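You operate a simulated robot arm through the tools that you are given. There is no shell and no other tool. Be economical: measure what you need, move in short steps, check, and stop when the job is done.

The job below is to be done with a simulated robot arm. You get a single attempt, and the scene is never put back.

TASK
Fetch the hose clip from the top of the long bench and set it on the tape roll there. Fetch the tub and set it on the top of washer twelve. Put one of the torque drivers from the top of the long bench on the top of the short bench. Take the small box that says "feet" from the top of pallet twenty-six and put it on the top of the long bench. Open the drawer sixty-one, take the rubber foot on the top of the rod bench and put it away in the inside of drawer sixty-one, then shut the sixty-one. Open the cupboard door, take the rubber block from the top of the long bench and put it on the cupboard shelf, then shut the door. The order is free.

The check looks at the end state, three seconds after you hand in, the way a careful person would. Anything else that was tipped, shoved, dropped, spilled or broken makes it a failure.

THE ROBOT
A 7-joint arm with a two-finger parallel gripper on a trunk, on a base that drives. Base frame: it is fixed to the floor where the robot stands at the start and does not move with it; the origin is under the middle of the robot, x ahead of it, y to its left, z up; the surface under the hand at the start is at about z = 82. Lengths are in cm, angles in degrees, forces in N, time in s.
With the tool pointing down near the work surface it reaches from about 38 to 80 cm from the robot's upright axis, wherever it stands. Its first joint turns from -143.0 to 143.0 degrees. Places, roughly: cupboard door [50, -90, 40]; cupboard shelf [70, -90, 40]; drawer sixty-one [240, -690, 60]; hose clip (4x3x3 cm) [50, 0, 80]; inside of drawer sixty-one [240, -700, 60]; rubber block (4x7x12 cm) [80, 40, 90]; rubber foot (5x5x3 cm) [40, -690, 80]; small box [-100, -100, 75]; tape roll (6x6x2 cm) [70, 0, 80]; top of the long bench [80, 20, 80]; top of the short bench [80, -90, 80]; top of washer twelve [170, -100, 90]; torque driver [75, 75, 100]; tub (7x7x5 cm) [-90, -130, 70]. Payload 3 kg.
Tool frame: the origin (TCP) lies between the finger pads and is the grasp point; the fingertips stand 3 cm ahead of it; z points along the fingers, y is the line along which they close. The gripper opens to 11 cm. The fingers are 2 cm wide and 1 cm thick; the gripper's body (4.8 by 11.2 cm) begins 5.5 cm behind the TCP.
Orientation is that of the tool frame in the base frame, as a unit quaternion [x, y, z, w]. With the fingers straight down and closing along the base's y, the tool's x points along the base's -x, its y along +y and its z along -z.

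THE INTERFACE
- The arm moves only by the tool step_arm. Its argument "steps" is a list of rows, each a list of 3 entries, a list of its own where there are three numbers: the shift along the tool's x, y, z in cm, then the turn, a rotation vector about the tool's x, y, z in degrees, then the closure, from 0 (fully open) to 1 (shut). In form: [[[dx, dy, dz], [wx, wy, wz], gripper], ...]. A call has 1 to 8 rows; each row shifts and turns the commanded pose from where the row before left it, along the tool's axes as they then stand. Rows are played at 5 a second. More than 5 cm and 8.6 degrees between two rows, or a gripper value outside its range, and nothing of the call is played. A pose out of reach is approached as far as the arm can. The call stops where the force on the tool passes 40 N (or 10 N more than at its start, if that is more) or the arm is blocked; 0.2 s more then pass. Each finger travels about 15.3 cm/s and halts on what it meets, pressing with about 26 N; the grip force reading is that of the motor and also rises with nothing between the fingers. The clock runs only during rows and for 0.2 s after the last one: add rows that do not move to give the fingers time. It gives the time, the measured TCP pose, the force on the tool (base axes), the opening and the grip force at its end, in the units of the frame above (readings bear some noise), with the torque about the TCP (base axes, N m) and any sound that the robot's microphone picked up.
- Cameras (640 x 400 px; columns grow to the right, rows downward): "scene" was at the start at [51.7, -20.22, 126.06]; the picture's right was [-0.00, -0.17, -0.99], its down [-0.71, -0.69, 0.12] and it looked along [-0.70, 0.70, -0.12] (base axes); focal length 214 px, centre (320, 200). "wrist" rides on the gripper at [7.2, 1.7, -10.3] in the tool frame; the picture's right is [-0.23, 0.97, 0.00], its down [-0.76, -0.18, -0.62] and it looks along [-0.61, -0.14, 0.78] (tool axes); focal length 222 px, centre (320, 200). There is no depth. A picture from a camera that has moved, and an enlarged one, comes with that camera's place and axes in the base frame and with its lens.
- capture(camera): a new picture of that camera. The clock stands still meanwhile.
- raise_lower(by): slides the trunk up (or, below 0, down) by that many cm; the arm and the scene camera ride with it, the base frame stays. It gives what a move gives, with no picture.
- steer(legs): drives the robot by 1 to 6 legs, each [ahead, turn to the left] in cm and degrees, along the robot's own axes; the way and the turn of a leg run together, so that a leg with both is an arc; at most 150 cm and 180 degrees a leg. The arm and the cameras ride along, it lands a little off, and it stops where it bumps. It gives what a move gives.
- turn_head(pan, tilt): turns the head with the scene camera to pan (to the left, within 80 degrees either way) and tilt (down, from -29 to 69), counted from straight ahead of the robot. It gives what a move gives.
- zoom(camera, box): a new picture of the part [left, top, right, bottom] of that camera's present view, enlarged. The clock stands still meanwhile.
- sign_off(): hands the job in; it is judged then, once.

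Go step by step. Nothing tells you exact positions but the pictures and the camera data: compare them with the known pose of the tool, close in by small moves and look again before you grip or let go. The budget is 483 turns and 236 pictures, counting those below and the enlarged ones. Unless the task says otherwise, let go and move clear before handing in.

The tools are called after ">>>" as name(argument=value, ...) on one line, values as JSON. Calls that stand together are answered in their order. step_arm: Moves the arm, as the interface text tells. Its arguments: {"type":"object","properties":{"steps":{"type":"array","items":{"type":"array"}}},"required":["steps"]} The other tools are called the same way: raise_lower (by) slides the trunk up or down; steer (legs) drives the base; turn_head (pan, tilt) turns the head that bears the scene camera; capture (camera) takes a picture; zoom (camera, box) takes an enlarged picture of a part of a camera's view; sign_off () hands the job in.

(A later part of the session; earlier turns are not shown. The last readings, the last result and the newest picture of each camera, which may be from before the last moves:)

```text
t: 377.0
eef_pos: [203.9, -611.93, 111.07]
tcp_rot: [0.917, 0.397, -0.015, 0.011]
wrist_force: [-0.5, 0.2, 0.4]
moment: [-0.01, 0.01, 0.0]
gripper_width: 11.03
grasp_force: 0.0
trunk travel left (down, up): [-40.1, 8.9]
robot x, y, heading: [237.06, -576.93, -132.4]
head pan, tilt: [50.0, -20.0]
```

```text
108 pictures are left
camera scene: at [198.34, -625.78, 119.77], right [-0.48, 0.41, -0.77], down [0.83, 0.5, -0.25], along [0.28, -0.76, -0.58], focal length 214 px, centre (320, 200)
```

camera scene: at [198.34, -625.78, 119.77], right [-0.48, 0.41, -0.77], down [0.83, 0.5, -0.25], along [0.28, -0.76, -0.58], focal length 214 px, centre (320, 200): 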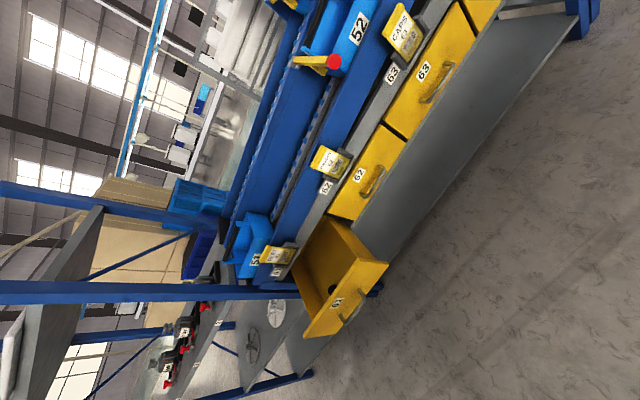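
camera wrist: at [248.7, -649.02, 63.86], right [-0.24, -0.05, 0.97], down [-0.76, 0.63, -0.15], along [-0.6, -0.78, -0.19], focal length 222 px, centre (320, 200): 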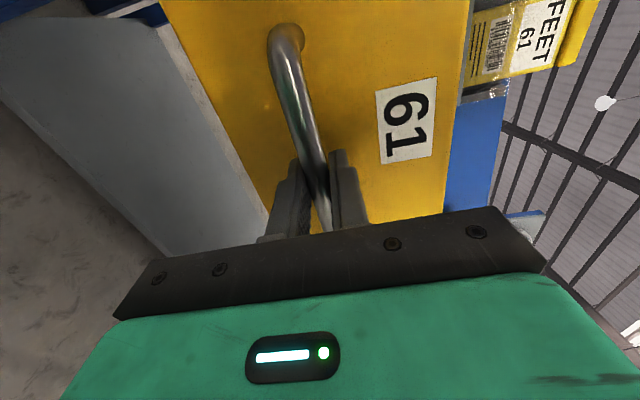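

The turn was blocked; the parked cart is close behind me. I look at it before moving further.

>>> turn_head(pan=60, tilt=45)

>>> capture(camera="scene")

>>> turn_head(pan=0, tilt=40)

>>> capture(camera="scene")

```text
t: 378.3
eef_pos: [203.78, -611.95, 111.02]
tcp_rot: [0.917, 0.398, -0.015, 0.012]
wrist_force: [-0.1, 0.8, -0.1]
moment: [0.02, 0.0, 0.01]
gripper_width: 11.0
grasp_force: 0.0
trunk travel left (down, up): [-40.1, 8.9]
robot x, y, heading: [237.35, -576.82, -132.4]
head pan, tilt: [60.0, 45.0]
```

```text
107 pictures are left
camera scene: at [206.11, -619.29, 120.23], right [-0.38, 0.31, -0.87], down [0.04, 0.95, 0.32], along [0.92, 0.08, -0.37], focal length 214 px, centre (320, 200)
```

scene: 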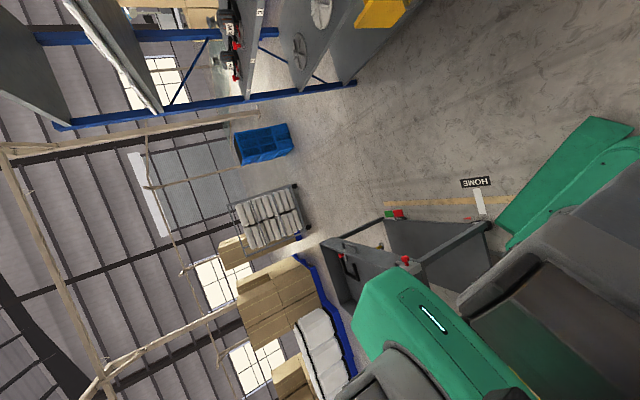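

```text
t: 379.6
eef_pos: [203.89, -611.93, 111.04]
tcp_rot: [0.917, 0.397, -0.016, 0.012]
wrist_force: [0.0, 0.8, -0.1]
moment: [0.03, -0.01, 0.02]
gripper_width: 11.01
grasp_force: 0.1
trunk travel left (down, up): [-40.1, 8.9]
robot x, y, heading: [236.93, -576.47, -132.3]
head pan, tilt: [0.0, 40.0]
```

```text
106 pictures are left
camera scene: at [200.4, -615.15, 115.76], right [-0.73, 0.68, -0.01], down [0.54, 0.58, 0.61], along [0.43, 0.44, -0.79], focal length 214 px, centre (320, 200)
```

scene: 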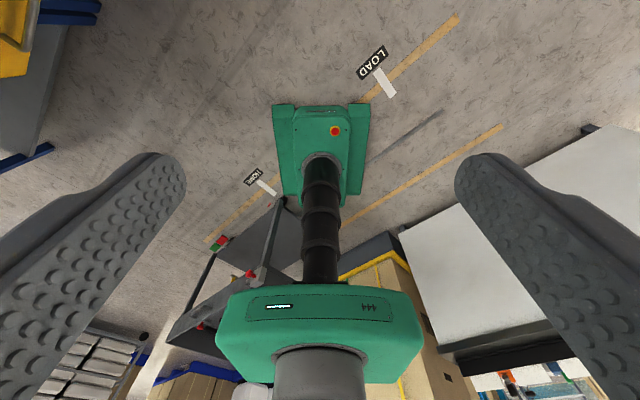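

>>> turn_head(pan=60, tilt=45)

>>> zoom(camera="scene", box=[380, 160, 540, 260])

```text
t: 380.9
eef_pos: [203.87, -612.03, 111.03]
tcp_rot: [0.918, 0.397, -0.015, 0.011]
wrist_force: [0.8, -0.6, 0.3]
moment: [0.02, -0.01, -0.03]
gripper_width: 11.01
grasp_force: 0.1
trunk travel left (down, up): [-40.1, 8.9]
robot x, y, heading: [236.96, -576.76, -132.5]
head pan, tilt: [60.0, 45.0]
```

```text
4.00 times, centred on (460, 210) of scene
camera zoom: at [206.11, -619.28, 120.23], right [-0.38, 0.31, -0.87], down [0.04, 0.95, 0.32], along [0.92, 0.08, -0.37], focal length 858 px, centre (-240, 160)
```

zoom: 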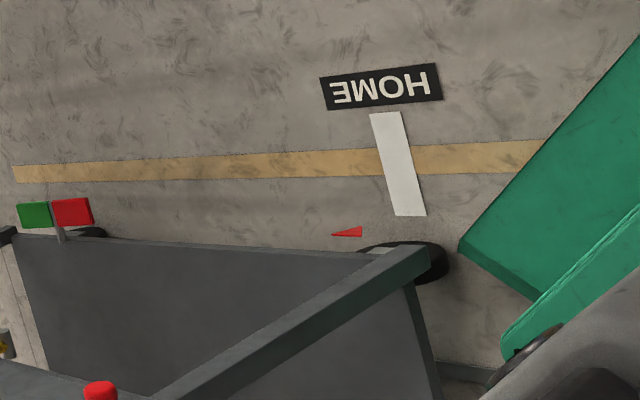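

The cart still lines up with its HOME mark as before. I drive forward away from it first, then finish the turn.

>>> turn_head(pan=0, tilt=-29)

>>> steer(legs=[[22, 0], [0, -48], [85, 0]])

>>> turn_head(pan=50, tilt=-20)

>>> capture(camera="scene")

```text
t: 382.4
eef_pos: [203.84, -612.02, 111.06]
tcp_rot: [0.917, 0.398, -0.015, 0.012]
wrist_force: [0.0, -0.3, -0.5]
moment: [0.0, 0.02, -0.04]
gripper_width: 10.97
grasp_force: 0.1
trunk travel left (down, up): [-40.1, 8.9]
robot x, y, heading: [237.21, -576.93, -132.5]
head pan, tilt: [0.0, -28.6]
```

```text
t: 390.5
eef_pos: [87.65, -591.63, 111.02]
tcp_rot: [1.0, -0.006, -0.019, 0.005]
wrist_force: [0.5, 0.4, 0.4]
moment: [-0.01, -0.01, 0.0]
gripper_width: 11.0
grasp_force: 0.1
trunk travel left (down, up): [-40.1, 8.9]
robot x, y, heading: [136.44, -592.07, -179.4]
head pan, tilt: [0.0, -28.6]
```

```text
t: 391.7
eef_pos: [87.95, -591.66, 111.16]
tcp_rot: [1.0, -0.006, -0.017, 0.003]
wrist_force: [0.3, 0.1, -0.6]
moment: [-0.01, 0.03, 0.0]
gripper_width: 10.99
grasp_force: 0.0
trunk travel left (down, up): [-40.1, 8.9]
robot x, y, heading: [136.55, -592.02, -179.6]
head pan, tilt: [50.0, -20.0]
```

```text
104 pictures are left
camera scene: at [73.78, -597.25, 119.82], right [-0.02, 0.64, -0.77], down [0.93, -0.27, -0.25], along [-0.37, -0.72, -0.59], focal length 214 px, centre (320, 200)
```

scene: 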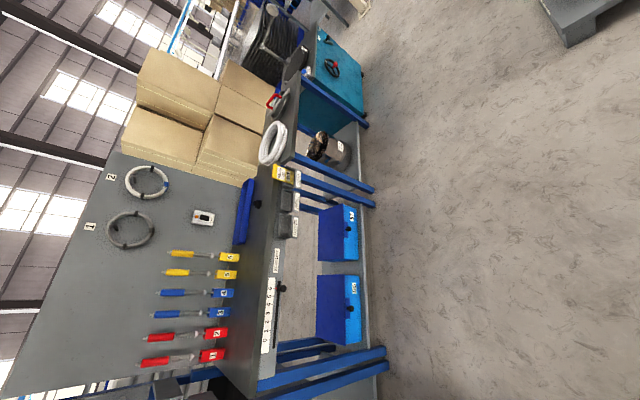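

I zoom on the bench top near x ≈ 40 to find the rubber foot.

>>> zoom(camera="scene", box=[210, 100, 370, 200])

>>> zoom(camera="scene", box=[200, 180, 392, 300])

```text
4.00 times, centred on (290, 150) of scene
camera zoom: at [73.78, -597.25, 119.82], right [-0.02, 0.64, -0.77], down [0.93, -0.27, -0.25], along [-0.37, -0.72, -0.59], focal length 858 px, centre (440, 400)
```

zoom: 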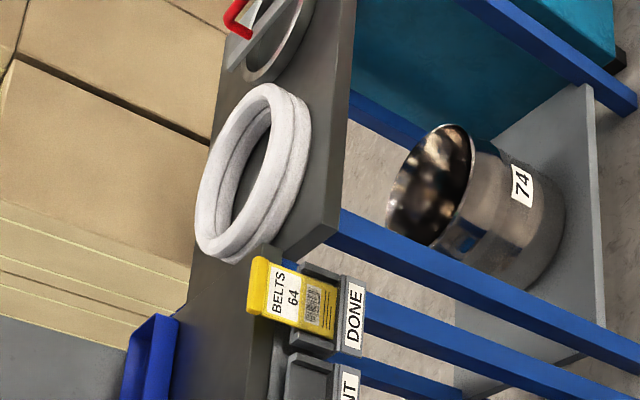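

```text
3.33 times, centred on (296, 240) of scene
camera zoom: at [73.78, -597.25, 119.82], right [-0.02, 0.64, -0.77], down [0.93, -0.27, -0.25], along [-0.37, -0.72, -0.59], focal length 715 px, centre (400, 67)
```

zoom: 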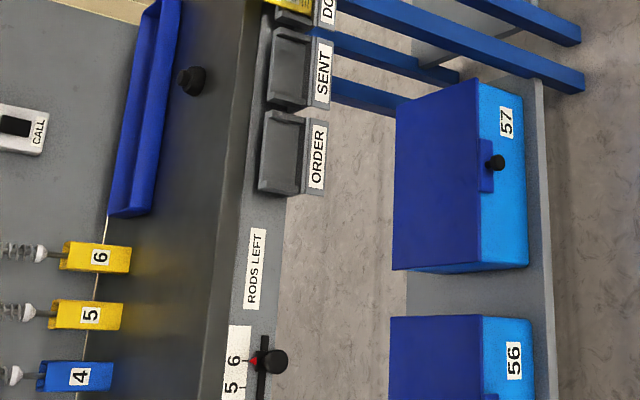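

The rubber foot is the small black piece at about (38, -693). I drive there and face it.

>>> turn_head(pan=0, tilt=-29)

>>> steer(legs=[[97, 0], [0, 45], [0, 45], [22, 0]])

>>> capture(camera="scene")

```text
t: 392.8
eef_pos: [87.87, -591.74, 111.07]
tcp_rot: [1.0, -0.006, -0.018, 0.004]
wrist_force: [-0.4, 0.2, 0.2]
moment: [-0.02, 0.01, 0.0]
gripper_width: 11.0
grasp_force: 0.1
trunk travel left (down, up): [-40.1, 8.9]
robot x, y, heading: [136.7, -591.98, -179.5]
head pan, tilt: [0.0, -28.6]
```

```text
t: 403.5
eef_pos: [37.92, -662.98, 111.01]
tcp_rot: [0.711, 0.703, -0.01, 0.017]
wrist_force: [-0.5, 0.7, 0.4]
moment: [-0.01, -0.07, 0.03]
gripper_width: 11.0
grasp_force: 0.1
trunk travel left (down, up): [-40.1, 8.9]
robot x, y, heading: [34.0, -614.14, -90.0]
head pan, tilt: [0.0, -28.6]
```

```text
101 pictures are left
camera scene: at [37.36, -677.65, 117.93], right [-1.0, 0.01, -0.01], down [0.01, 0.86, -0.51], along [0.0, -0.51, -0.86], focal length 214 px, centre (320, 200)
```

scene: 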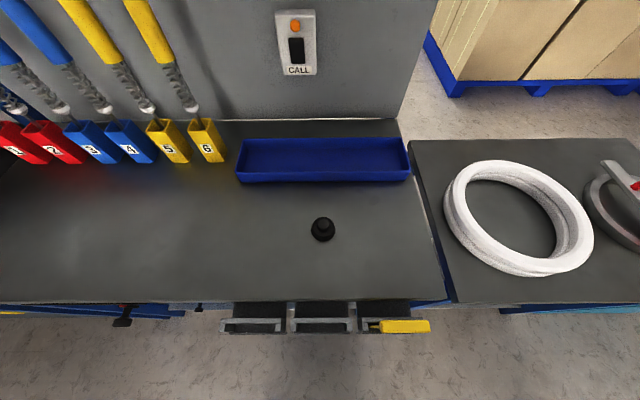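

The foot is at about (36.8, -693.3). I drive 9 cm closer, level the tool, and move over it.

>>> steer(legs=[[9, 0]])

>>> turn_head(pan=0, tilt=45)

>>> step_arm(steps=[[[-4, -0.3, 0], [0, 2, 0], 0.3], [[-4, -0.3, 2], [0, 0, 0], 0.3], [[-4, -0.3, 2], [0, 0, 0], 0.3], [[-4, 0, 2], [0, 0, 0], 0.3], [[-4, 0, 3], [0, 0, 0], 0.3], [[0, 0, 0], [0, 0, 0], 0.3]])

>>> capture(camera="scene")

>>> capture(camera="wrist")

```text
t: 404.6
eef_pos: [37.92, -671.86, 111.15]
tcp_rot: [0.711, 0.703, -0.011, 0.016]
wrist_force: [0.1, 0.4, 0.0]
moment: [-0.03, -0.01, -0.01]
gripper_width: 10.98
grasp_force: 0.2
trunk travel left (down, up): [-40.1, 8.9]
robot x, y, heading: [33.86, -623.28, -90.0]
head pan, tilt: [0.0, -28.6]
```

```text
t: 406.0
eef_pos: [37.96, -671.9, 111.18]
tcp_rot: [0.711, 0.703, -0.01, 0.016]
wrist_force: [-0.1, 0.1, -0.8]
moment: [-0.04, 0.02, -0.02]
gripper_width: 10.99
grasp_force: 0.1
trunk travel left (down, up): [-40.1, 8.9]
robot x, y, heading: [33.75, -623.25, -89.9]
head pan, tilt: [0.0, 45.0]
```

```text
t: 407.4
eef_pos: [36.9, -691.91, 102.24]
tcp_rot: [0.711, 0.703, 0.003, 0.004]
wrist_force: [-0.1, -0.3, -0.7]
moment: [0.01, 0.01, 0.03]
gripper_width: 7.69
grasp_force: 0.1
trunk travel left (down, up): [-40.1, 8.9]
robot x, y, heading: [33.69, -623.13, -90.1]
head pan, tilt: [0.0, 45.0]
```

```text
100 pictures are left
camera scene: at [36.55, -695.82, 107.16], right [-1.0, 0.01, -0.01], down [0.0, 0.71, 0.71], along [0.01, 0.71, -0.71], focal length 214 px, centre (320, 200)
```

scene: 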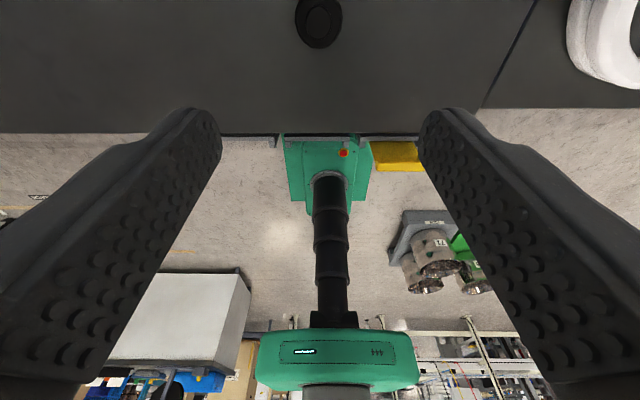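

```text
99 pictures are left
camera wrist: at [38.65, -684.74, 112.65], right [0.97, -0.24, 0.01], down [-0.19, -0.76, 0.62], along [-0.14, -0.61, -0.78], focal length 222 px, centre (320, 200)
```

wrist: 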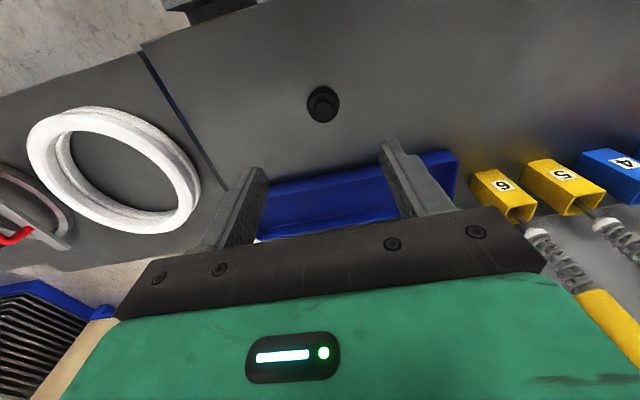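

Foot centre is (37.0, -693.4). I shift 1.5 cm and descend partway.

>>> step_arm(steps=[[[-1.5, 0, 4], [0, 0, 0], 0.3], [[0, 0, 4], [0, 0, 0], 0.3], [[0, 0, 4], [0, 0, 0], 0.3], [[0, 0, 2], [0, 0, 0], 0.3], [[0, 0, 0], [0, 0, 0], 0.3]])

>>> capture(camera="scene")

```text
t: 408.6
eef_pos: [37.06, -693.52, 88.28]
tcp_rot: [0.711, 0.703, 0.003, 0.004]
wrist_force: [-0.4, -0.3, 0.5]
moment: [0.02, 0.0, -0.03]
gripper_width: 7.7
grasp_force: 0.1
trunk travel left (down, up): [-40.1, 8.9]
robot x, y, heading: [33.93, -623.31, -89.9]
head pan, tilt: [0.0, 45.0]
```

```text
98 pictures are left
camera scene: at [36.64, -697.4, 93.22], right [-1.0, 0.01, -0.01], down [0.0, 0.71, 0.71], along [0.01, 0.71, -0.71], focal length 214 px, centre (320, 200)
```

scene: 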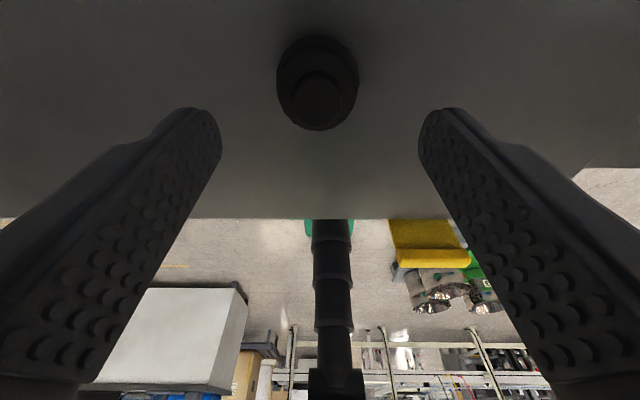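

>>> step_arm(steps=[[[0, 0, 2], [0, 0, 0], 0.3], [[0, 0, 1.3], [0, 0, 0], 0.3], [[0, 0, 0], [0, 0, 0], 0.3]])

>>> capture(camera="scene")

```text
t: 409.4
eef_pos: [37.08, -693.64, 85.22]
tcp_rot: [0.712, 0.703, 0.001, 0.004]
wrist_force: [1.1, 0.4, 0.0]
moment: [-0.03, -0.02, -0.01]
gripper_width: 7.69
grasp_force: 0.1
trunk travel left (down, up): [-40.1, 8.9]
robot x, y, heading: [33.54, -623.25, -89.9]
head pan, tilt: [0.0, 45.0]
```

```text
97 pictures are left
camera scene: at [36.63, -697.5, 90.09], right [-1.0, 0.01, -0.01], down [0.0, 0.71, 0.71], along [0.01, 0.71, -0.71], focal length 214 px, centre (320, 200)
```

scene: 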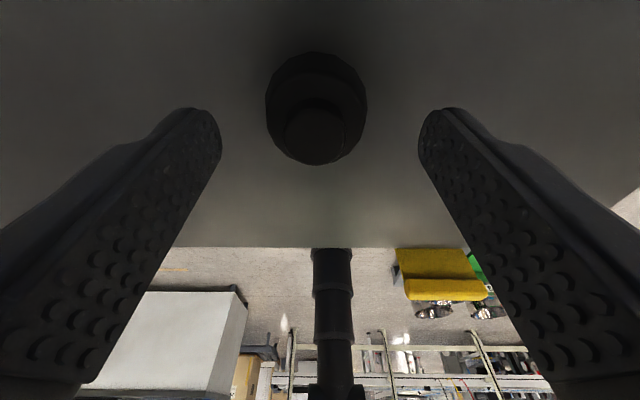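

>>> step_arm(steps=[[[0, 0, 0.7], [0, 0, 0], 0.3], [[0, 0, 0.5], [0, 0, 0], 0.3], [[0, 0, 0], [0, 0, 0], 0.45], [[0, 0, 0], [0, 0, 0], 0.6], [[0, 0, 0], [0, 0, 0], 0.8], [[0, 0, 0], [0, 0, 0], 1], [[0, 0, 0], [0, 0, 0], 1]])

>>> capture(camera="scene")

```text
t: 411.0
eef_pos: [36.99, -693.51, 83.87]
tcp_rot: [0.712, 0.702, 0.002, 0.003]
wrist_force: [-0.7, -1.4, 0.0]
moment: [0.01, 0.0, -0.03]
gripper_width: 3.96
grasp_force: 25.4
trunk travel left (down, up): [-40.1, 8.9]
robot x, y, heading: [34.29, -623.17, -90.0]
head pan, tilt: [0.0, 45.0]
```

```text
96 pictures are left
camera scene: at [36.6, -697.4, 88.86], right [-1.0, 0.01, -0.01], down [0.0, 0.71, 0.71], along [0.01, 0.71, -0.71], focal length 214 px, centre (320, 200)
```

scene: 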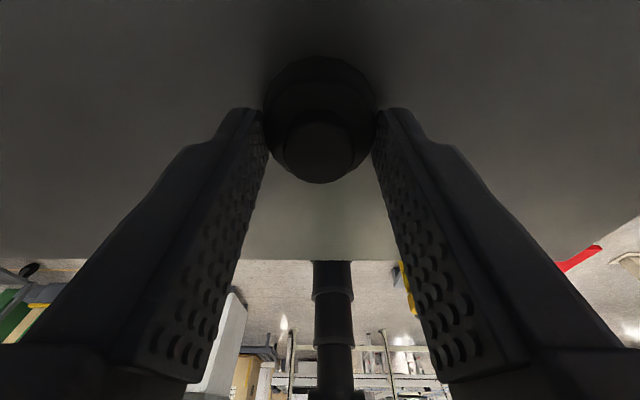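

Gripped at 3.96 cm. I lift and tuck.

>>> step_arm(steps=[[[0, 0, -2], [0, 0, 0], 1], [[0, 0, -4], [0, 0, 0], 1], [[0, 0, -4], [0, 0, 0], 1], [[0, 0, -4], [0, 0, 0], 1], [[2, 0, -4], [0, 0, 0], 1], [[3, 0, -3], [0, 0, 0], 1], [[4, 0, -3], [0, 0, 0], 1], [[4, -1, -3], [0, 0, 0], 1]])

>>> step_arm(steps=[[[4, -1, 0], [0, 0, 0], 1], [[4, -1, 0], [0, 0, 0], 1], [[0, 0, 0], [0, 0, 0], 1]])

>>> capture(camera="scene")

```text
refused: row 8 steps farther than a row can; nothing moved
```

```text
t: 411.8
eef_pos: [35.19, -685.36, 83.87]
tcp_rot: [0.712, 0.703, 0.003, 0.003]
wrist_force: [-1.4, 4.5, 6.5]
moment: [0.24, 0.0, 0.03]
gripper_width: 3.96
grasp_force: 26.5
trunk travel left (down, up): [-40.1, 8.9]
robot x, y, heading: [33.9, -623.41, -89.8]
head pan, tilt: [0.0, 45.0]
```

```text
95 pictures are left
camera scene: at [34.75, -689.22, 88.84], right [-1.0, 0.01, -0.01], down [0.0, 0.71, 0.71], along [0.02, 0.71, -0.71], focal length 214 px, centre (320, 200)
```

scene: 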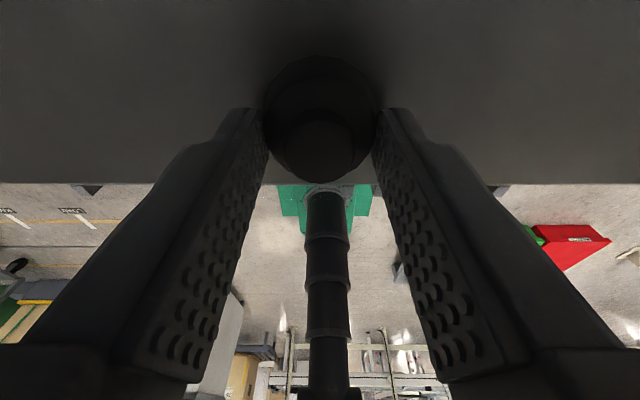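

The lift was refused for one long row and the foot was slid on the bench top, still in the grip. I lift it now properly.

>>> step_arm(steps=[[[0, 0, -2], [0, 0, 0], 1], [[0, 0, -4], [0, 0, 0], 1], [[0, 0, -4], [0, 0, 0], 1], [[0, 0, -4], [0, 0, 0], 1], [[0, 0, -4], [0, 0, 0], 1], [[3, 0, -3], [0, 0, 0], 1], [[3.5, 0, -3], [0, 0, 0], 1], [[0, 0, 0], [0, 0, 0], 1]])

>>> capture(camera="scene")

```text
t: 413.6
eef_pos: [34.9, -679.0, 107.76]
tcp_rot: [0.711, 0.703, 0.003, 0.004]
wrist_force: [0.7, 0.6, 0.4]
moment: [-0.07, 0.03, -0.02]
gripper_width: 3.97
grasp_force: 25.7
trunk travel left (down, up): [-40.1, 8.9]
robot x, y, heading: [33.74, -623.09, -89.9]
head pan, tilt: [0.0, 45.0]
```

```text
94 pictures are left
camera scene: at [34.49, -682.89, 112.72], right [-1.0, 0.01, -0.01], down [0.0, 0.71, 0.71], along [0.01, 0.71, -0.71], focal length 214 px, centre (320, 200)
```

scene: 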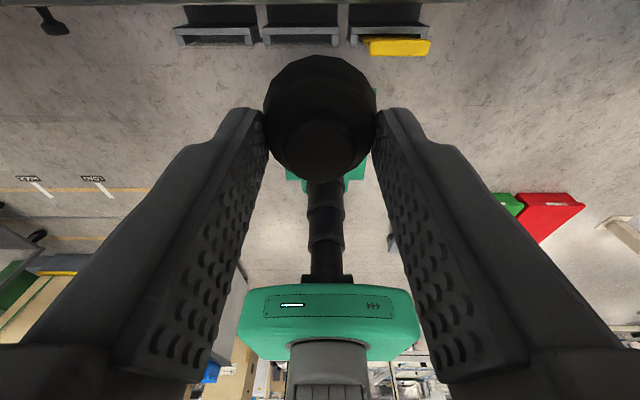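

Held firmly. I tuck the arm and carry it back to the open drawer.

>>> step_arm(steps=[[[4, 0, -2], [0, 0, 0], 1], [[4, -0.5, -2], [0, 0, 0], 1], [[0, -0.5, 0], [0, 0, 0], 1]])

>>> turn_head(pan=0, tilt=-29)

>>> steer(legs=[[-4, 0], [0, 45], [0, 45], [100, 0]])

>>> capture(camera="scene")

```text
t: 414.4
eef_pos: [33.92, -670.99, 111.92]
tcp_rot: [0.711, 0.703, 0.003, 0.004]
wrist_force: [-0.2, -0.8, -0.2]
moment: [-0.04, 0.07, 0.02]
gripper_width: 3.94
grasp_force: 26.4
trunk travel left (down, up): [-40.1, 8.9]
robot x, y, heading: [33.88, -623.18, -89.9]
head pan, tilt: [0.0, 45.0]
```

```text
t: 415.9
eef_pos: [34.05, -670.91, 111.96]
tcp_rot: [0.711, 0.703, 0.003, 0.004]
wrist_force: [0.4, -0.6, -0.3]
moment: [0.03, -0.01, -0.01]
gripper_width: 3.94
grasp_force: 25.8
trunk travel left (down, up): [-40.1, 8.9]
robot x, y, heading: [33.8, -623.47, -89.8]
head pan, tilt: [0.0, -28.6]
```

```text
t: 425.8
eef_pos: [181.46, -618.19, 111.91]
tcp_rot: [0.002, 1.0, 0.005, 0.001]
wrist_force: [-0.2, 0.0, 0.5]
moment: [-0.01, -0.01, 0.0]
gripper_width: 3.91
grasp_force: 26.3
trunk travel left (down, up): [-40.1, 8.9]
robot x, y, heading: [134.22, -619.78, 0.6]
head pan, tilt: [0.0, -28.6]
```

```text
93 pictures are left
camera scene: at [196.11, -618.25, 118.24], right [0.0, -1.0, -0.01], down [-0.88, 0.01, -0.48], along [0.48, 0.01, -0.88], focal length 214 px, centre (320, 200)
```

scene: 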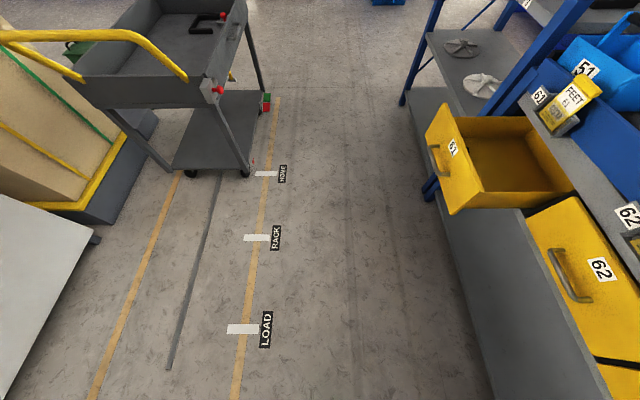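

The cart is at HOME and the drawer is open as left. I drive up to it and turn to face it.

>>> zoom(camera="scene", box=[180, 140, 300, 215])

>>> steer(legs=[[100, 0], [0, -45], [0, -45]])

>>> capture(camera="scene")

```text
5.33 times, centred on (240, 178) of scene
camera zoom: at [196.11, -618.25, 118.24], right [0.0, -1.0, -0.01], down [-0.88, 0.01, -0.48], along [0.48, 0.01, -0.88], focal length 1144 px, centre (747, 320)
```

zoom: 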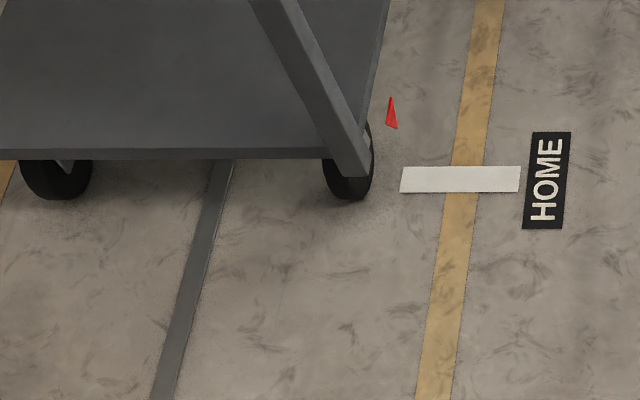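

```text
t: 435.8
eef_pos: [234.74, -665.87, 111.88]
tcp_rot: [0.716, 0.698, 0.004, 0.005]
wrist_force: [-0.8, -0.8, 0.2]
moment: [0.01, -0.12, -0.03]
gripper_width: 3.85
grasp_force: 26.0
trunk travel left (down, up): [-40.1, 8.9]
robot x, y, heading: [240.24, -618.23, -89.4]
head pan, tilt: [0.0, -28.6]
stopped in leg 3: the robot was blocked; the commanded pose is now the measured one
```

```text
91 pictures are left
camera scene: at [234.01, -680.85, 118.37], right [-1.0, 0.02, -0.01], down [0.03, 0.88, -0.48], along [0.0, -0.48, -0.88], focal length 214 px, centre (320, 200)
```

scene: 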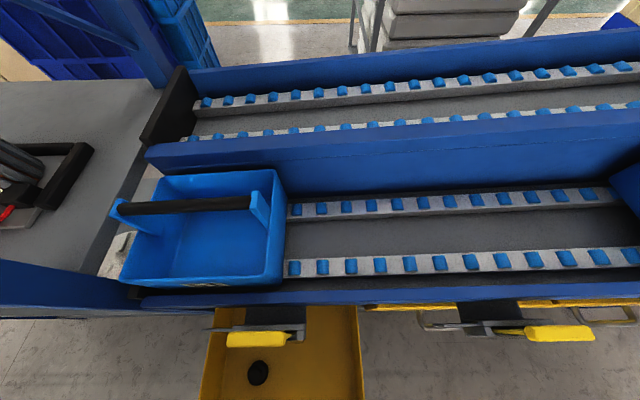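

Inside, one foot already lies at (249, -670). I will release mine at about (238, -667); I yaw the hand so the head points along -x, clear of the tag rail.

>>> turn_head(pan=0, tilt=45)

>>> step_arm(steps=[[[0, 1.6, 0], [0, 0, 8.5], 1], [[0, 1.6, 0], [0, 0, 8.5], 1], [[0, 0, 0], [0, 0, 8.5], 1], [[0, 0, 0], [0, 0, 8.5], 1], [[0, 0, 0], [0, 0, 8.5], 1], [[0, 0, 0], [0, 0, 8.5], 1], [[0, 0, 0], [0, 0, 8.5], 1], [[0, 0, 0], [0, 0, 8.5], 1]])

>>> step_arm(steps=[[[0, 0, 0], [0, 0, 8.5], 1], [[0, 0, 0], [0, 0, 8.5], 1], [[0, 0, 0], [0, 0, 5], 1], [[0, 0, 0], [0, 0, 0], 1]])

>>> capture(camera="scene")

>>> capture(camera="wrist")

```text
t: 437.2
eef_pos: [234.97, -665.82, 112.06]
tcp_rot: [0.715, 0.699, 0.003, 0.004]
wrist_force: [0.3, 0.5, 0.6]
moment: [0.0, -0.01, 0.02]
gripper_width: 3.84
grasp_force: 26.0
trunk travel left (down, up): [-40.1, 8.9]
robot x, y, heading: [239.66, -618.34, -89.1]
head pan, tilt: [0.0, 45.0]
```

```text
t: 439.0
eef_pos: [238.16, -666.15, 112.0]
tcp_rot: [0.984, 0.179, 0.004, 0.003]
wrist_force: [0.3, 0.5, -0.4]
moment: [0.0, 0.03, 0.01]
gripper_width: 3.82
grasp_force: 25.6
trunk travel left (down, up): [-40.1, 8.9]
robot x, y, heading: [240.1, -618.27, -89.3]
head pan, tilt: [0.0, 45.0]
```

```text
t: 440.0
eef_pos: [238.21, -666.07, 111.96]
tcp_rot: [1.0, -0.012, 0.005, 0.0]
wrist_force: [-0.1, 0.3, 0.8]
moment: [0.01, 0.03, -0.03]
gripper_width: 3.82
grasp_force: 26.3
trunk travel left (down, up): [-40.1, 8.9]
robot x, y, heading: [240.19, -618.7, -89.2]
head pan, tilt: [0.0, 45.0]
```

```text
90 pictures are left
camera scene: at [233.89, -666.01, 116.89], right [0.02, 1.0, 0.0], down [0.7, -0.02, 0.71], along [0.71, -0.02, -0.7], focal length 214 px, centre (320, 200)
```

scene: 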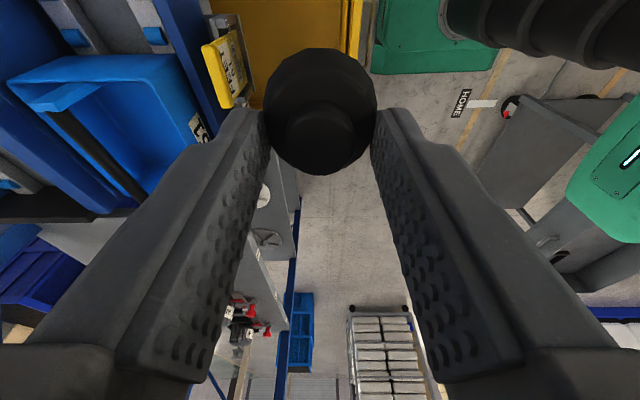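

```text
89 pictures are left
camera wrist: at [245.28, -668.01, 122.49], right [-0.25, -0.97, 0.0], down [-0.76, 0.2, 0.62], along [-0.6, 0.15, -0.79], focal length 222 px, centre (320, 200)
```

wrist: 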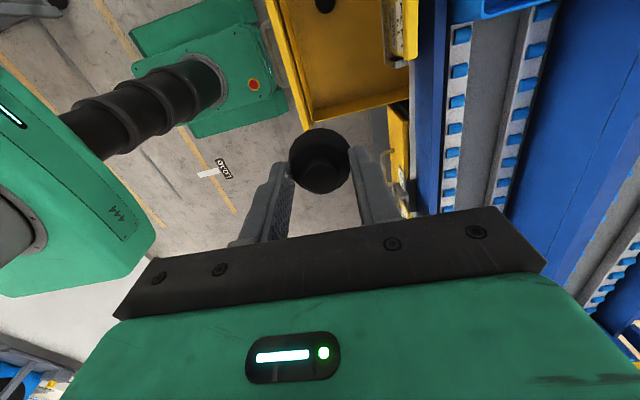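

Drawer corner measured at (226, -659). I shift to (239, -668) and lower with the trunk.

>>> step_arm(steps=[[[1, 2, 0], [0, 0, 0], 1], [[0, 0, 0], [0, 0, 0], 1]])

>>> raise_lower(by=-34)

>>> capture(camera="wrist")

>>> capture(camera="scene")

```text
t: 440.6
eef_pos: [239.1, -668.23, 112.05]
tcp_rot: [1.0, -0.011, 0.005, 0.001]
wrist_force: [0.3, 0.4, -1.7]
moment: [0.02, -0.02, 0.0]
gripper_width: 3.86
grasp_force: 26.0
trunk travel left (down, up): [-40.1, 8.9]
robot x, y, heading: [239.9, -618.31, -89.0]
head pan, tilt: [0.0, 45.0]
```

```text
t: 443.9
eef_pos: [239.14, -668.18, 78.09]
tcp_rot: [1.0, -0.012, 0.005, 0.001]
wrist_force: [-0.9, 1.1, 0.1]
moment: [0.01, 0.01, -0.01]
gripper_width: 3.78
grasp_force: 26.1
trunk travel left (down, up): [-6.1, 42.9]
robot x, y, heading: [239.77, -618.11, -89.1]
head pan, tilt: [0.0, 45.0]
```

```text
88 pictures are left
camera wrist: at [246.26, -669.95, 88.5], right [-0.25, -0.97, 0.0], down [-0.76, 0.2, 0.62], along [-0.6, 0.15, -0.79], focal length 222 px, centre (320, 200)
```

wrist: 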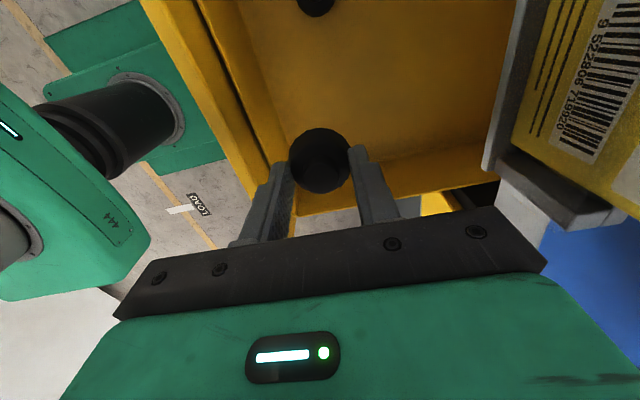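

```text
87 pictures are left
camera scene: at [234.88, -667.96, 82.9], right [0.02, 1.0, 0.0], down [0.7, -0.01, 0.71], along [0.71, -0.02, -0.7], focal length 214 px, centre (320, 200)
```

scene: 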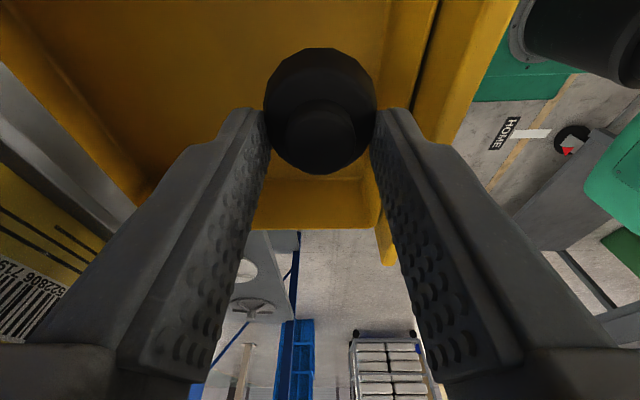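

Clear on all sides. I shift 1 cm away from the front panel and lower into the drawer.

>>> step_arm(steps=[[[0, 1, 0], [0, 0, 0], 1], [[0, 0, 4], [0, 0, 0], 1], [[0, 0, 4], [0, 0, 0], 1], [[0, 0, 3], [0, 0, 0], 1], [[0, 0, 0], [0, 0, 0], 1]])

>>> capture(camera="wrist")

>>> capture(camera="scene")

```text
t: 445.1
eef_pos: [239.2, -669.06, 67.12]
tcp_rot: [1.0, -0.012, 0.004, 0.001]
wrist_force: [0.0, 0.5, -0.6]
moment: [0.01, -0.02, 0.0]
gripper_width: 3.8
grasp_force: 25.9
trunk travel left (down, up): [-6.1, 42.9]
robot x, y, heading: [240.37, -618.35, -89.2]
head pan, tilt: [0.0, 45.0]
```

```text
86 pictures are left
camera wrist: at [246.36, -670.89, 77.59], right [-0.25, -0.97, 0.0], down [-0.76, 0.2, 0.62], along [-0.6, 0.15, -0.79], focal length 222 px, centre (320, 200)
```

wrist: 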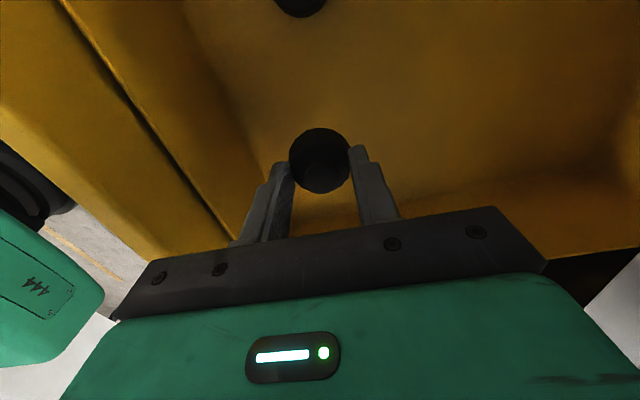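

```text
85 pictures are left
camera scene: at [234.98, -668.9, 71.99], right [0.02, 1.0, 0.0], down [0.7, -0.01, 0.71], along [0.71, -0.02, -0.7], focal length 214 px, centre (320, 200)
```

scene: 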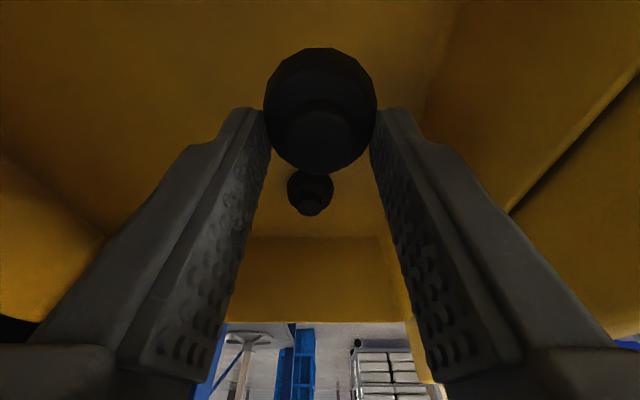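

>>> step_arm(steps=[[[0, 0, 2], [0, 0, 0], 1], [[0, 0, 2], [0, 0, 0], 1], [[0, 0, 1], [0, 0, 0], 1], [[0, 0, 0.5], [0, 0, 0], 1], [[0, 0, 0.5], [0, 0, 0], 1], [[0, 0, 0], [0, 0, 0], 1]])

>>> capture(camera="scene")

```text
t: 446.5
eef_pos: [239.38, -669.09, 61.11]
tcp_rot: [1.0, -0.012, 0.003, 0.001]
wrist_force: [0.3, 0.2, -0.4]
moment: [0.01, 0.01, 0.01]
gripper_width: 3.83
grasp_force: 25.7
trunk travel left (down, up): [-6.1, 42.9]
robot x, y, heading: [240.1, -618.24, -89.0]
head pan, tilt: [0.0, 45.0]
```

```text
84 pictures are left
camera scene: at [235.01, -669.0, 65.91], right [0.02, 1.0, 0.0], down [0.7, -0.01, 0.71], along [0.71, -0.02, -0.7], focal length 214 px, centre (320, 200)
```

scene: 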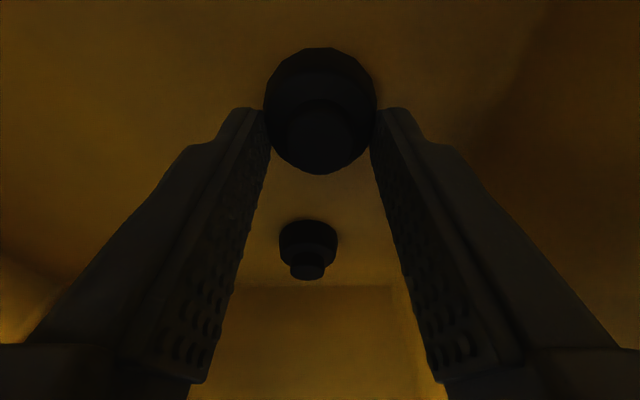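

>>> step_arm(steps=[[[0, 0, 0.3], [0, 0, 0], 1], [[0, 0, 0.3], [0, 0, 0], 1], [[0, 0, 0.3], [0, 0, 0], 1], [[0, 0, 0], [0, 0, 0], 1]])

```text
t: 447.6
eef_pos: [239.32, -669.21, 60.39]
tcp_rot: [1.0, -0.011, 0.004, 0.005]
wrist_force: [1.6, -1.4, 20.6]
moment: [0.06, 0.1, -0.04]
gripper_width: 3.83
grasp_force: 25.5
trunk travel left (down, up): [-6.1, 42.9]
robot x, y, heading: [240.54, -618.12, -89.4]
head pan, tilt: [0.0, 45.0]
stopped in row 4: the force on the tool passed its limit at 44 N (the readings are from after the stop); the commanded pose is now the measured one
```

Contact with the drawer floor. I ease up a hair, open, and rise.

>>> step_arm(steps=[[[0, 0, -0.2], [0, 0, 0], 1], [[0, 0, 0], [0, 0, 0], 0.5], [[0, 0, 0], [0, 0, 0], 0.4], [[0, 0, -2], [0, 0, 0], 0.4], [[0, 0, -4], [0, 0, 0], 0.4], [[0, 0, -4], [0, 0, 0], 0.4], [[0, 0, -4], [0, 0, 0], 0.4], [[0, 0, 0], [0, 0, 0], 0.4]])

>>> raise_lower(by=34)

>>> capture(camera="wrist")

```text
t: 449.4
eef_pos: [239.0, -669.06, 74.53]
tcp_rot: [1.0, -0.011, 0.005, 0.002]
wrist_force: [-0.3, 0.3, -0.2]
moment: [-0.02, 0.01, 0.02]
gripper_width: 6.63
grasp_force: 0.1
trunk travel left (down, up): [-6.1, 42.9]
robot x, y, heading: [240.56, -617.72, -89.0]
head pan, tilt: [0.0, 45.0]
```

```text
t: 452.7
eef_pos: [239.08, -669.09, 108.57]
tcp_rot: [1.0, -0.012, 0.004, 0.004]
wrist_force: [0.0, 0.6, 0.2]
moment: [0.02, 0.04, -0.01]
gripper_width: 6.59
grasp_force: 0.1
trunk travel left (down, up): [-40.1, 8.9]
robot x, y, heading: [240.13, -618.26, -89.0]
head pan, tilt: [0.0, 45.0]
```

```text
83 pictures are left
camera wrist: at [246.17, -670.9, 119.05], right [-0.25, -0.97, 0.0], down [-0.76, 0.2, 0.61], along [-0.6, 0.15, -0.79], focal length 222 px, centre (320, 200)
```

wrist: 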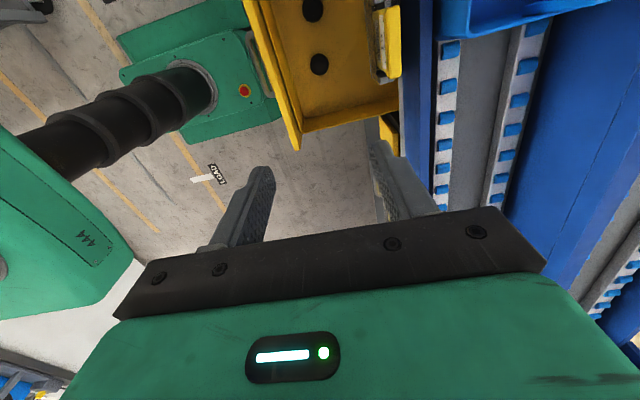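

Both feet lie in the drawer. Now I back off, level the hand again and grip the handle to push the drawer shut.

>>> steer(legs=[[-39, 0]])

>>> step_arm(steps=[[[0, 0, 0], [-8.5, 0, 0], 0.3], [[0, 0, 0], [-8.5, 0, 0], 0.3], [[0, 0, 0], [-8.5, 0, 0], 0.3], [[0, 0, 0], [-8.5, 0, 0], 0.3], [[0, 0, 0], [-8.5, 0, 0], 0.3], [[0, 0, 0], [-8.5, 0, 0], 0.3], [[0, 0, 0], [-8.5, 0, 0], 0.3], [[0, 0, 0], [-8.5, 0, 0], 0.3]])

>>> step_arm(steps=[[[0, 0, 0], [-8.5, 0, 0], 0.3], [[0, 0, 0], [-8.5, 0, 0], 0.3], [[0, 0, 0], [-2, 0, 0], 0.3], [[0, 0, 0], [0, 0, 0], 0.3]])

```text
t: 455.2
eef_pos: [238.99, -629.94, 108.48]
tcp_rot: [1.0, -0.005, 0.005, 0.004]
wrist_force: [0.1, 0.1, -0.3]
moment: [0.05, 0.0, 0.02]
gripper_width: 6.59
grasp_force: 0.0
trunk travel left (down, up): [-40.1, 8.9]
robot x, y, heading: [239.26, -578.8, -88.3]
head pan, tilt: [0.0, 45.0]
```

```text
t: 457.0
eef_pos: [237.39, -640.04, 110.68]
tcp_rot: [0.847, -0.001, 0.015, 0.532]
wrist_force: [-1.7, -0.6, -0.5]
moment: [0.02, -0.03, 0.01]
gripper_width: 7.69
grasp_force: 0.1
out of reach, approached as far as the arm can: row 5, 6, 7, 8
trunk travel left (down, up): [-40.1, 8.9]
robot x, y, heading: [239.02, -578.83, -88.6]
head pan, tilt: [0.0, 45.0]
```

```text
t: 458.0
eef_pos: [244.5, -644.12, 114.95]
tcp_rot: [0.748, -0.004, 0.014, 0.663]
wrist_force: [0.2, -0.6, 0.7]
moment: [0.0, 0.01, -0.02]
gripper_width: 7.68
grasp_force: 0.0
out of reach, approached as far as the arm can: row 1, 2, 3
trunk travel left (down, up): [-40.1, 8.9]
robot x, y, heading: [239.36, -579.17, -88.6]
head pan, tilt: [0.0, 45.0]
```

>>> raise_lower(by=-40)

>>> step_arm(steps=[[[-0.8, -3, 0], [3, 0, 0], 0.3], [[-0.8, -3, 0], [0, 0, 0], 0.3], [[-0.8, -3, 0], [0, 0, 0], 0.3], [[0, -3, 0], [0, 0, 0], 0.3], [[0, 0, 0], [0, 0, 0], 0.3]])

>>> capture(camera="scene")

>>> capture(camera="wrist")

```text
t: 461.8
eef_pos: [244.73, -644.05, 74.98]
tcp_rot: [0.748, -0.003, 0.014, 0.664]
wrist_force: [0.2, 0.2, -0.5]
moment: [0.0, -0.01, -0.01]
gripper_width: 7.71
grasp_force: 0.0
trunk travel left (down, up): [-0.1, 48.9]
robot x, y, heading: [239.3, -579.27, -88.5]
head pan, tilt: [0.0, 45.0]
```

```text
t: 463.0
eef_pos: [243.69, -643.86, 67.42]
tcp_rot: [0.764, -0.002, 0.014, 0.645]
wrist_force: [0.1, -0.1, 0.5]
moment: [0.0, -0.01, 0.01]
gripper_width: 7.71
grasp_force: 0.0
out of reach, approached as far as the arm can: row 2, 3
trunk travel left (down, up): [-0.1, 48.9]
robot x, y, heading: [239.23, -578.95, -88.3]
head pan, tilt: [0.0, 45.0]
```

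```text
82 pictures are left
camera scene: at [239.24, -639.02, 68.15], right [0.02, 0.17, -0.98], down [0.69, 0.71, 0.14], along [0.72, -0.69, -0.1], focal length 214 px, centre (320, 200)
```

scene: 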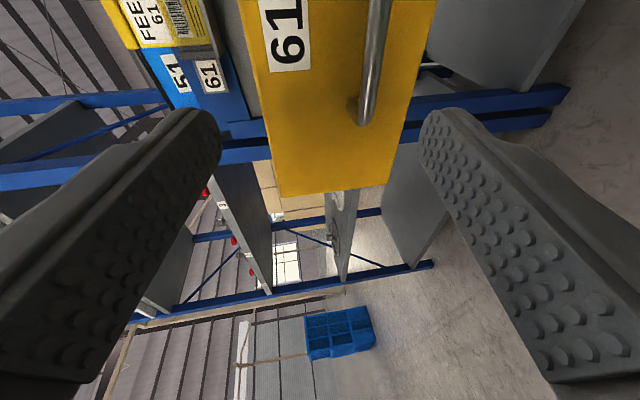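

```text
81 pictures are left
camera wrist: at [250.57, -633.81, 71.05], right [-0.25, -0.17, 0.95], down [-0.77, 0.63, -0.09], along [-0.59, -0.76, -0.29], focal length 222 px, centre (320, 200)
```

wrist: 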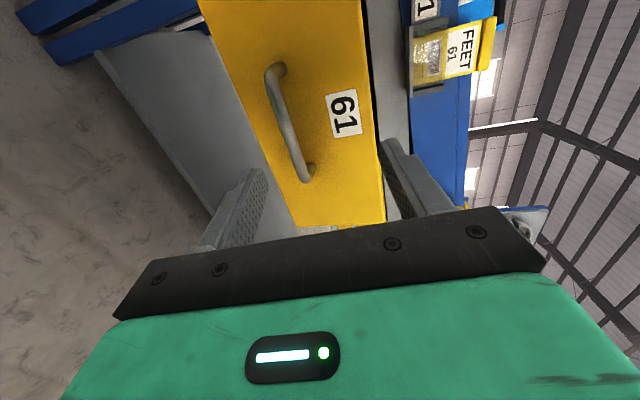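

I level the tool and go down to the bar's height.

>>> step_arm(steps=[[[-1, -1.5, 0.5], [-3, 0, 0], 0.3], [[-1, -2, 0.5], [-3, 0, 0], 0.3], [[0, -1.8, 0], [0, 0, 0], 0.3], [[0, 0, 0], [0, 0, 0], 0.3]])

>>> capture(camera="scene")

```text
t: 464.0
eef_pos: [241.53, -643.87, 62.04]
tcp_rot: [0.73, -0.004, 0.015, 0.684]
wrist_force: [-0.4, -0.6, 0.3]
moment: [0.01, 0.03, 0.0]
gripper_width: 7.69
grasp_force: 0.0
trunk travel left (down, up): [-0.1, 48.9]
robot x, y, heading: [239.01, -578.69, -88.2]
head pan, tilt: [0.0, 45.0]
```

```text
80 pictures are left
camera scene: at [237.2, -639.13, 62.34], right [0.03, 0.07, -1.0], down [0.7, 0.72, 0.07], along [0.72, -0.69, -0.03], focal length 214 px, centre (320, 200)
```

scene: 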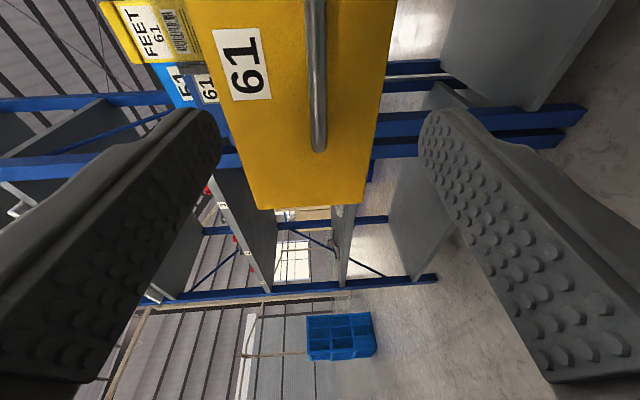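

The bar is centred. I drive 11 cm forward and close on it.

>>> steer(legs=[[11, 0]])

>>> capture(camera="scene")

```text
t: 465.2
eef_pos: [241.64, -655.03, 62.04]
tcp_rot: [0.73, -0.004, 0.014, 0.683]
wrist_force: [0.3, 0.0, -0.6]
moment: [0.0, 0.02, -0.02]
gripper_width: 7.68
grasp_force: 0.1
trunk travel left (down, up): [-0.1, 48.9]
robot x, y, heading: [239.9, -589.89, -88.7]
head pan, tilt: [0.0, 45.0]
```

```text
79 pictures are left
camera scene: at [237.34, -650.24, 62.35], right [0.03, 0.07, -1.0], down [0.7, 0.71, 0.07], along [0.72, -0.7, -0.03], focal length 214 px, centre (320, 200)
```

scene: 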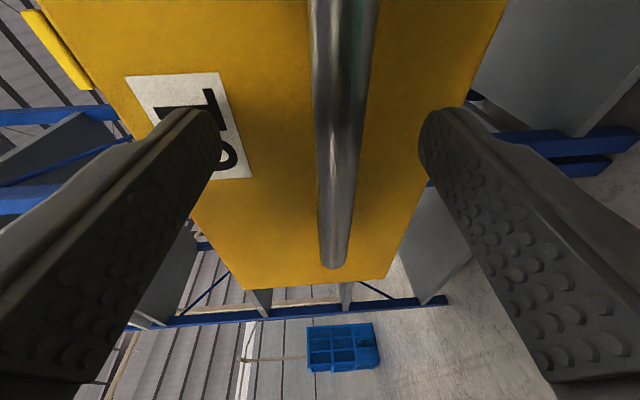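

>>> step_arm(steps=[[[0, -0.4, 0], [0, 0, 0], 0.4], [[0, 0, 0], [0, 0, 0], 0.55], [[0, 0, 0], [0, 0, 0], 0.7], [[0, 0, 0], [0, 0, 0], 0.8], [[0, 0, 0], [0, 0, 0], 0.9], [[0, 0, 0], [0, 0, 0], 1], [[0, 0, 0], [0, 0, 0], 1]])

>>> steer(legs=[[12, 0]])

```text
t: 466.8
eef_pos: [241.58, -654.95, 61.5]
tcp_rot: [0.732, -0.004, 0.013, 0.681]
wrist_force: [1.4, 1.3, -21.2]
moment: [0.19, 0.94, 0.17]
gripper_width: 1.38
grasp_force: 44.8
trunk travel left (down, up): [-0.1, 48.9]
robot x, y, heading: [239.67, -589.94, -88.7]
head pan, tilt: [0.0, 45.0]
```

```text
t: 468.2
eef_pos: [241.54, -666.52, 61.67]
tcp_rot: [0.733, -0.007, 0.011, 0.68]
wrist_force: [-1.6, 0.7, -9.3]
moment: [0.13, 0.93, 0.06]
gripper_width: 1.37
grasp_force: 44.7
trunk travel left (down, up): [-0.1, 48.9]
robot x, y, heading: [239.65, -601.72, -88.7]
head pan, tilt: [0.0, 45.0]
stopped in leg 1: the force on the tool passed its limit at 41 N (the readings are from after the stop); the commanded pose is now the measured one
```

>>> steer(legs=[[9, 0]])

>>> steer(legs=[[4, 0]])

>>> capture(camera="wrist")

```text
t: 469.3
eef_pos: [241.66, -675.63, 61.54]
tcp_rot: [0.732, -0.01, 0.009, 0.681]
wrist_force: [-35.1, 1.6, -16.7]
moment: [0.13, 0.96, -0.69]
gripper_width: 1.38
grasp_force: 45.1
trunk travel left (down, up): [-0.1, 48.9]
robot x, y, heading: [239.85, -610.65, -88.6]
head pan, tilt: [0.0, 45.0]
```

```text
t: 470.2
eef_pos: [241.66, -678.28, 61.52]
tcp_rot: [0.736, -0.01, 0.006, 0.677]
wrist_force: [-0.5, -0.3, 1.3]
moment: [0.01, 0.93, 0.3]
gripper_width: 1.39
grasp_force: 45.1
trunk travel left (down, up): [-0.1, 48.9]
robot x, y, heading: [240.09, -613.14, -88.6]
head pan, tilt: [0.0, 45.0]
stopped in leg 1: the force on the tool passed its limit at 95 N (the readings are from after the stop); the commanded pose is now the measured one
```

```text
78 pictures are left
camera wrist: at [248.83, -668.21, 64.28], right [-0.25, -0.08, 0.97], down [-0.76, 0.64, -0.14], along [-0.61, -0.77, -0.22], focal length 222 px, centre (320, 200)
```

wrist: 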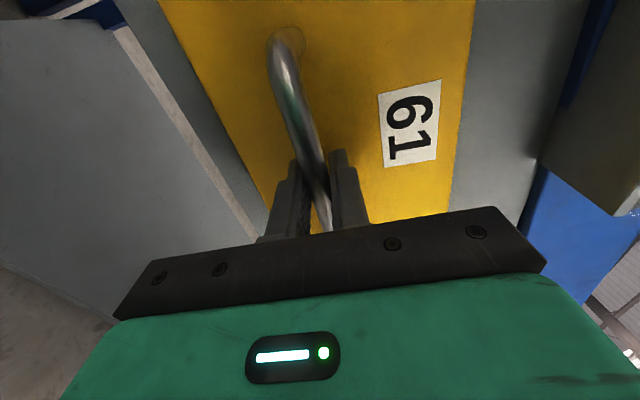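

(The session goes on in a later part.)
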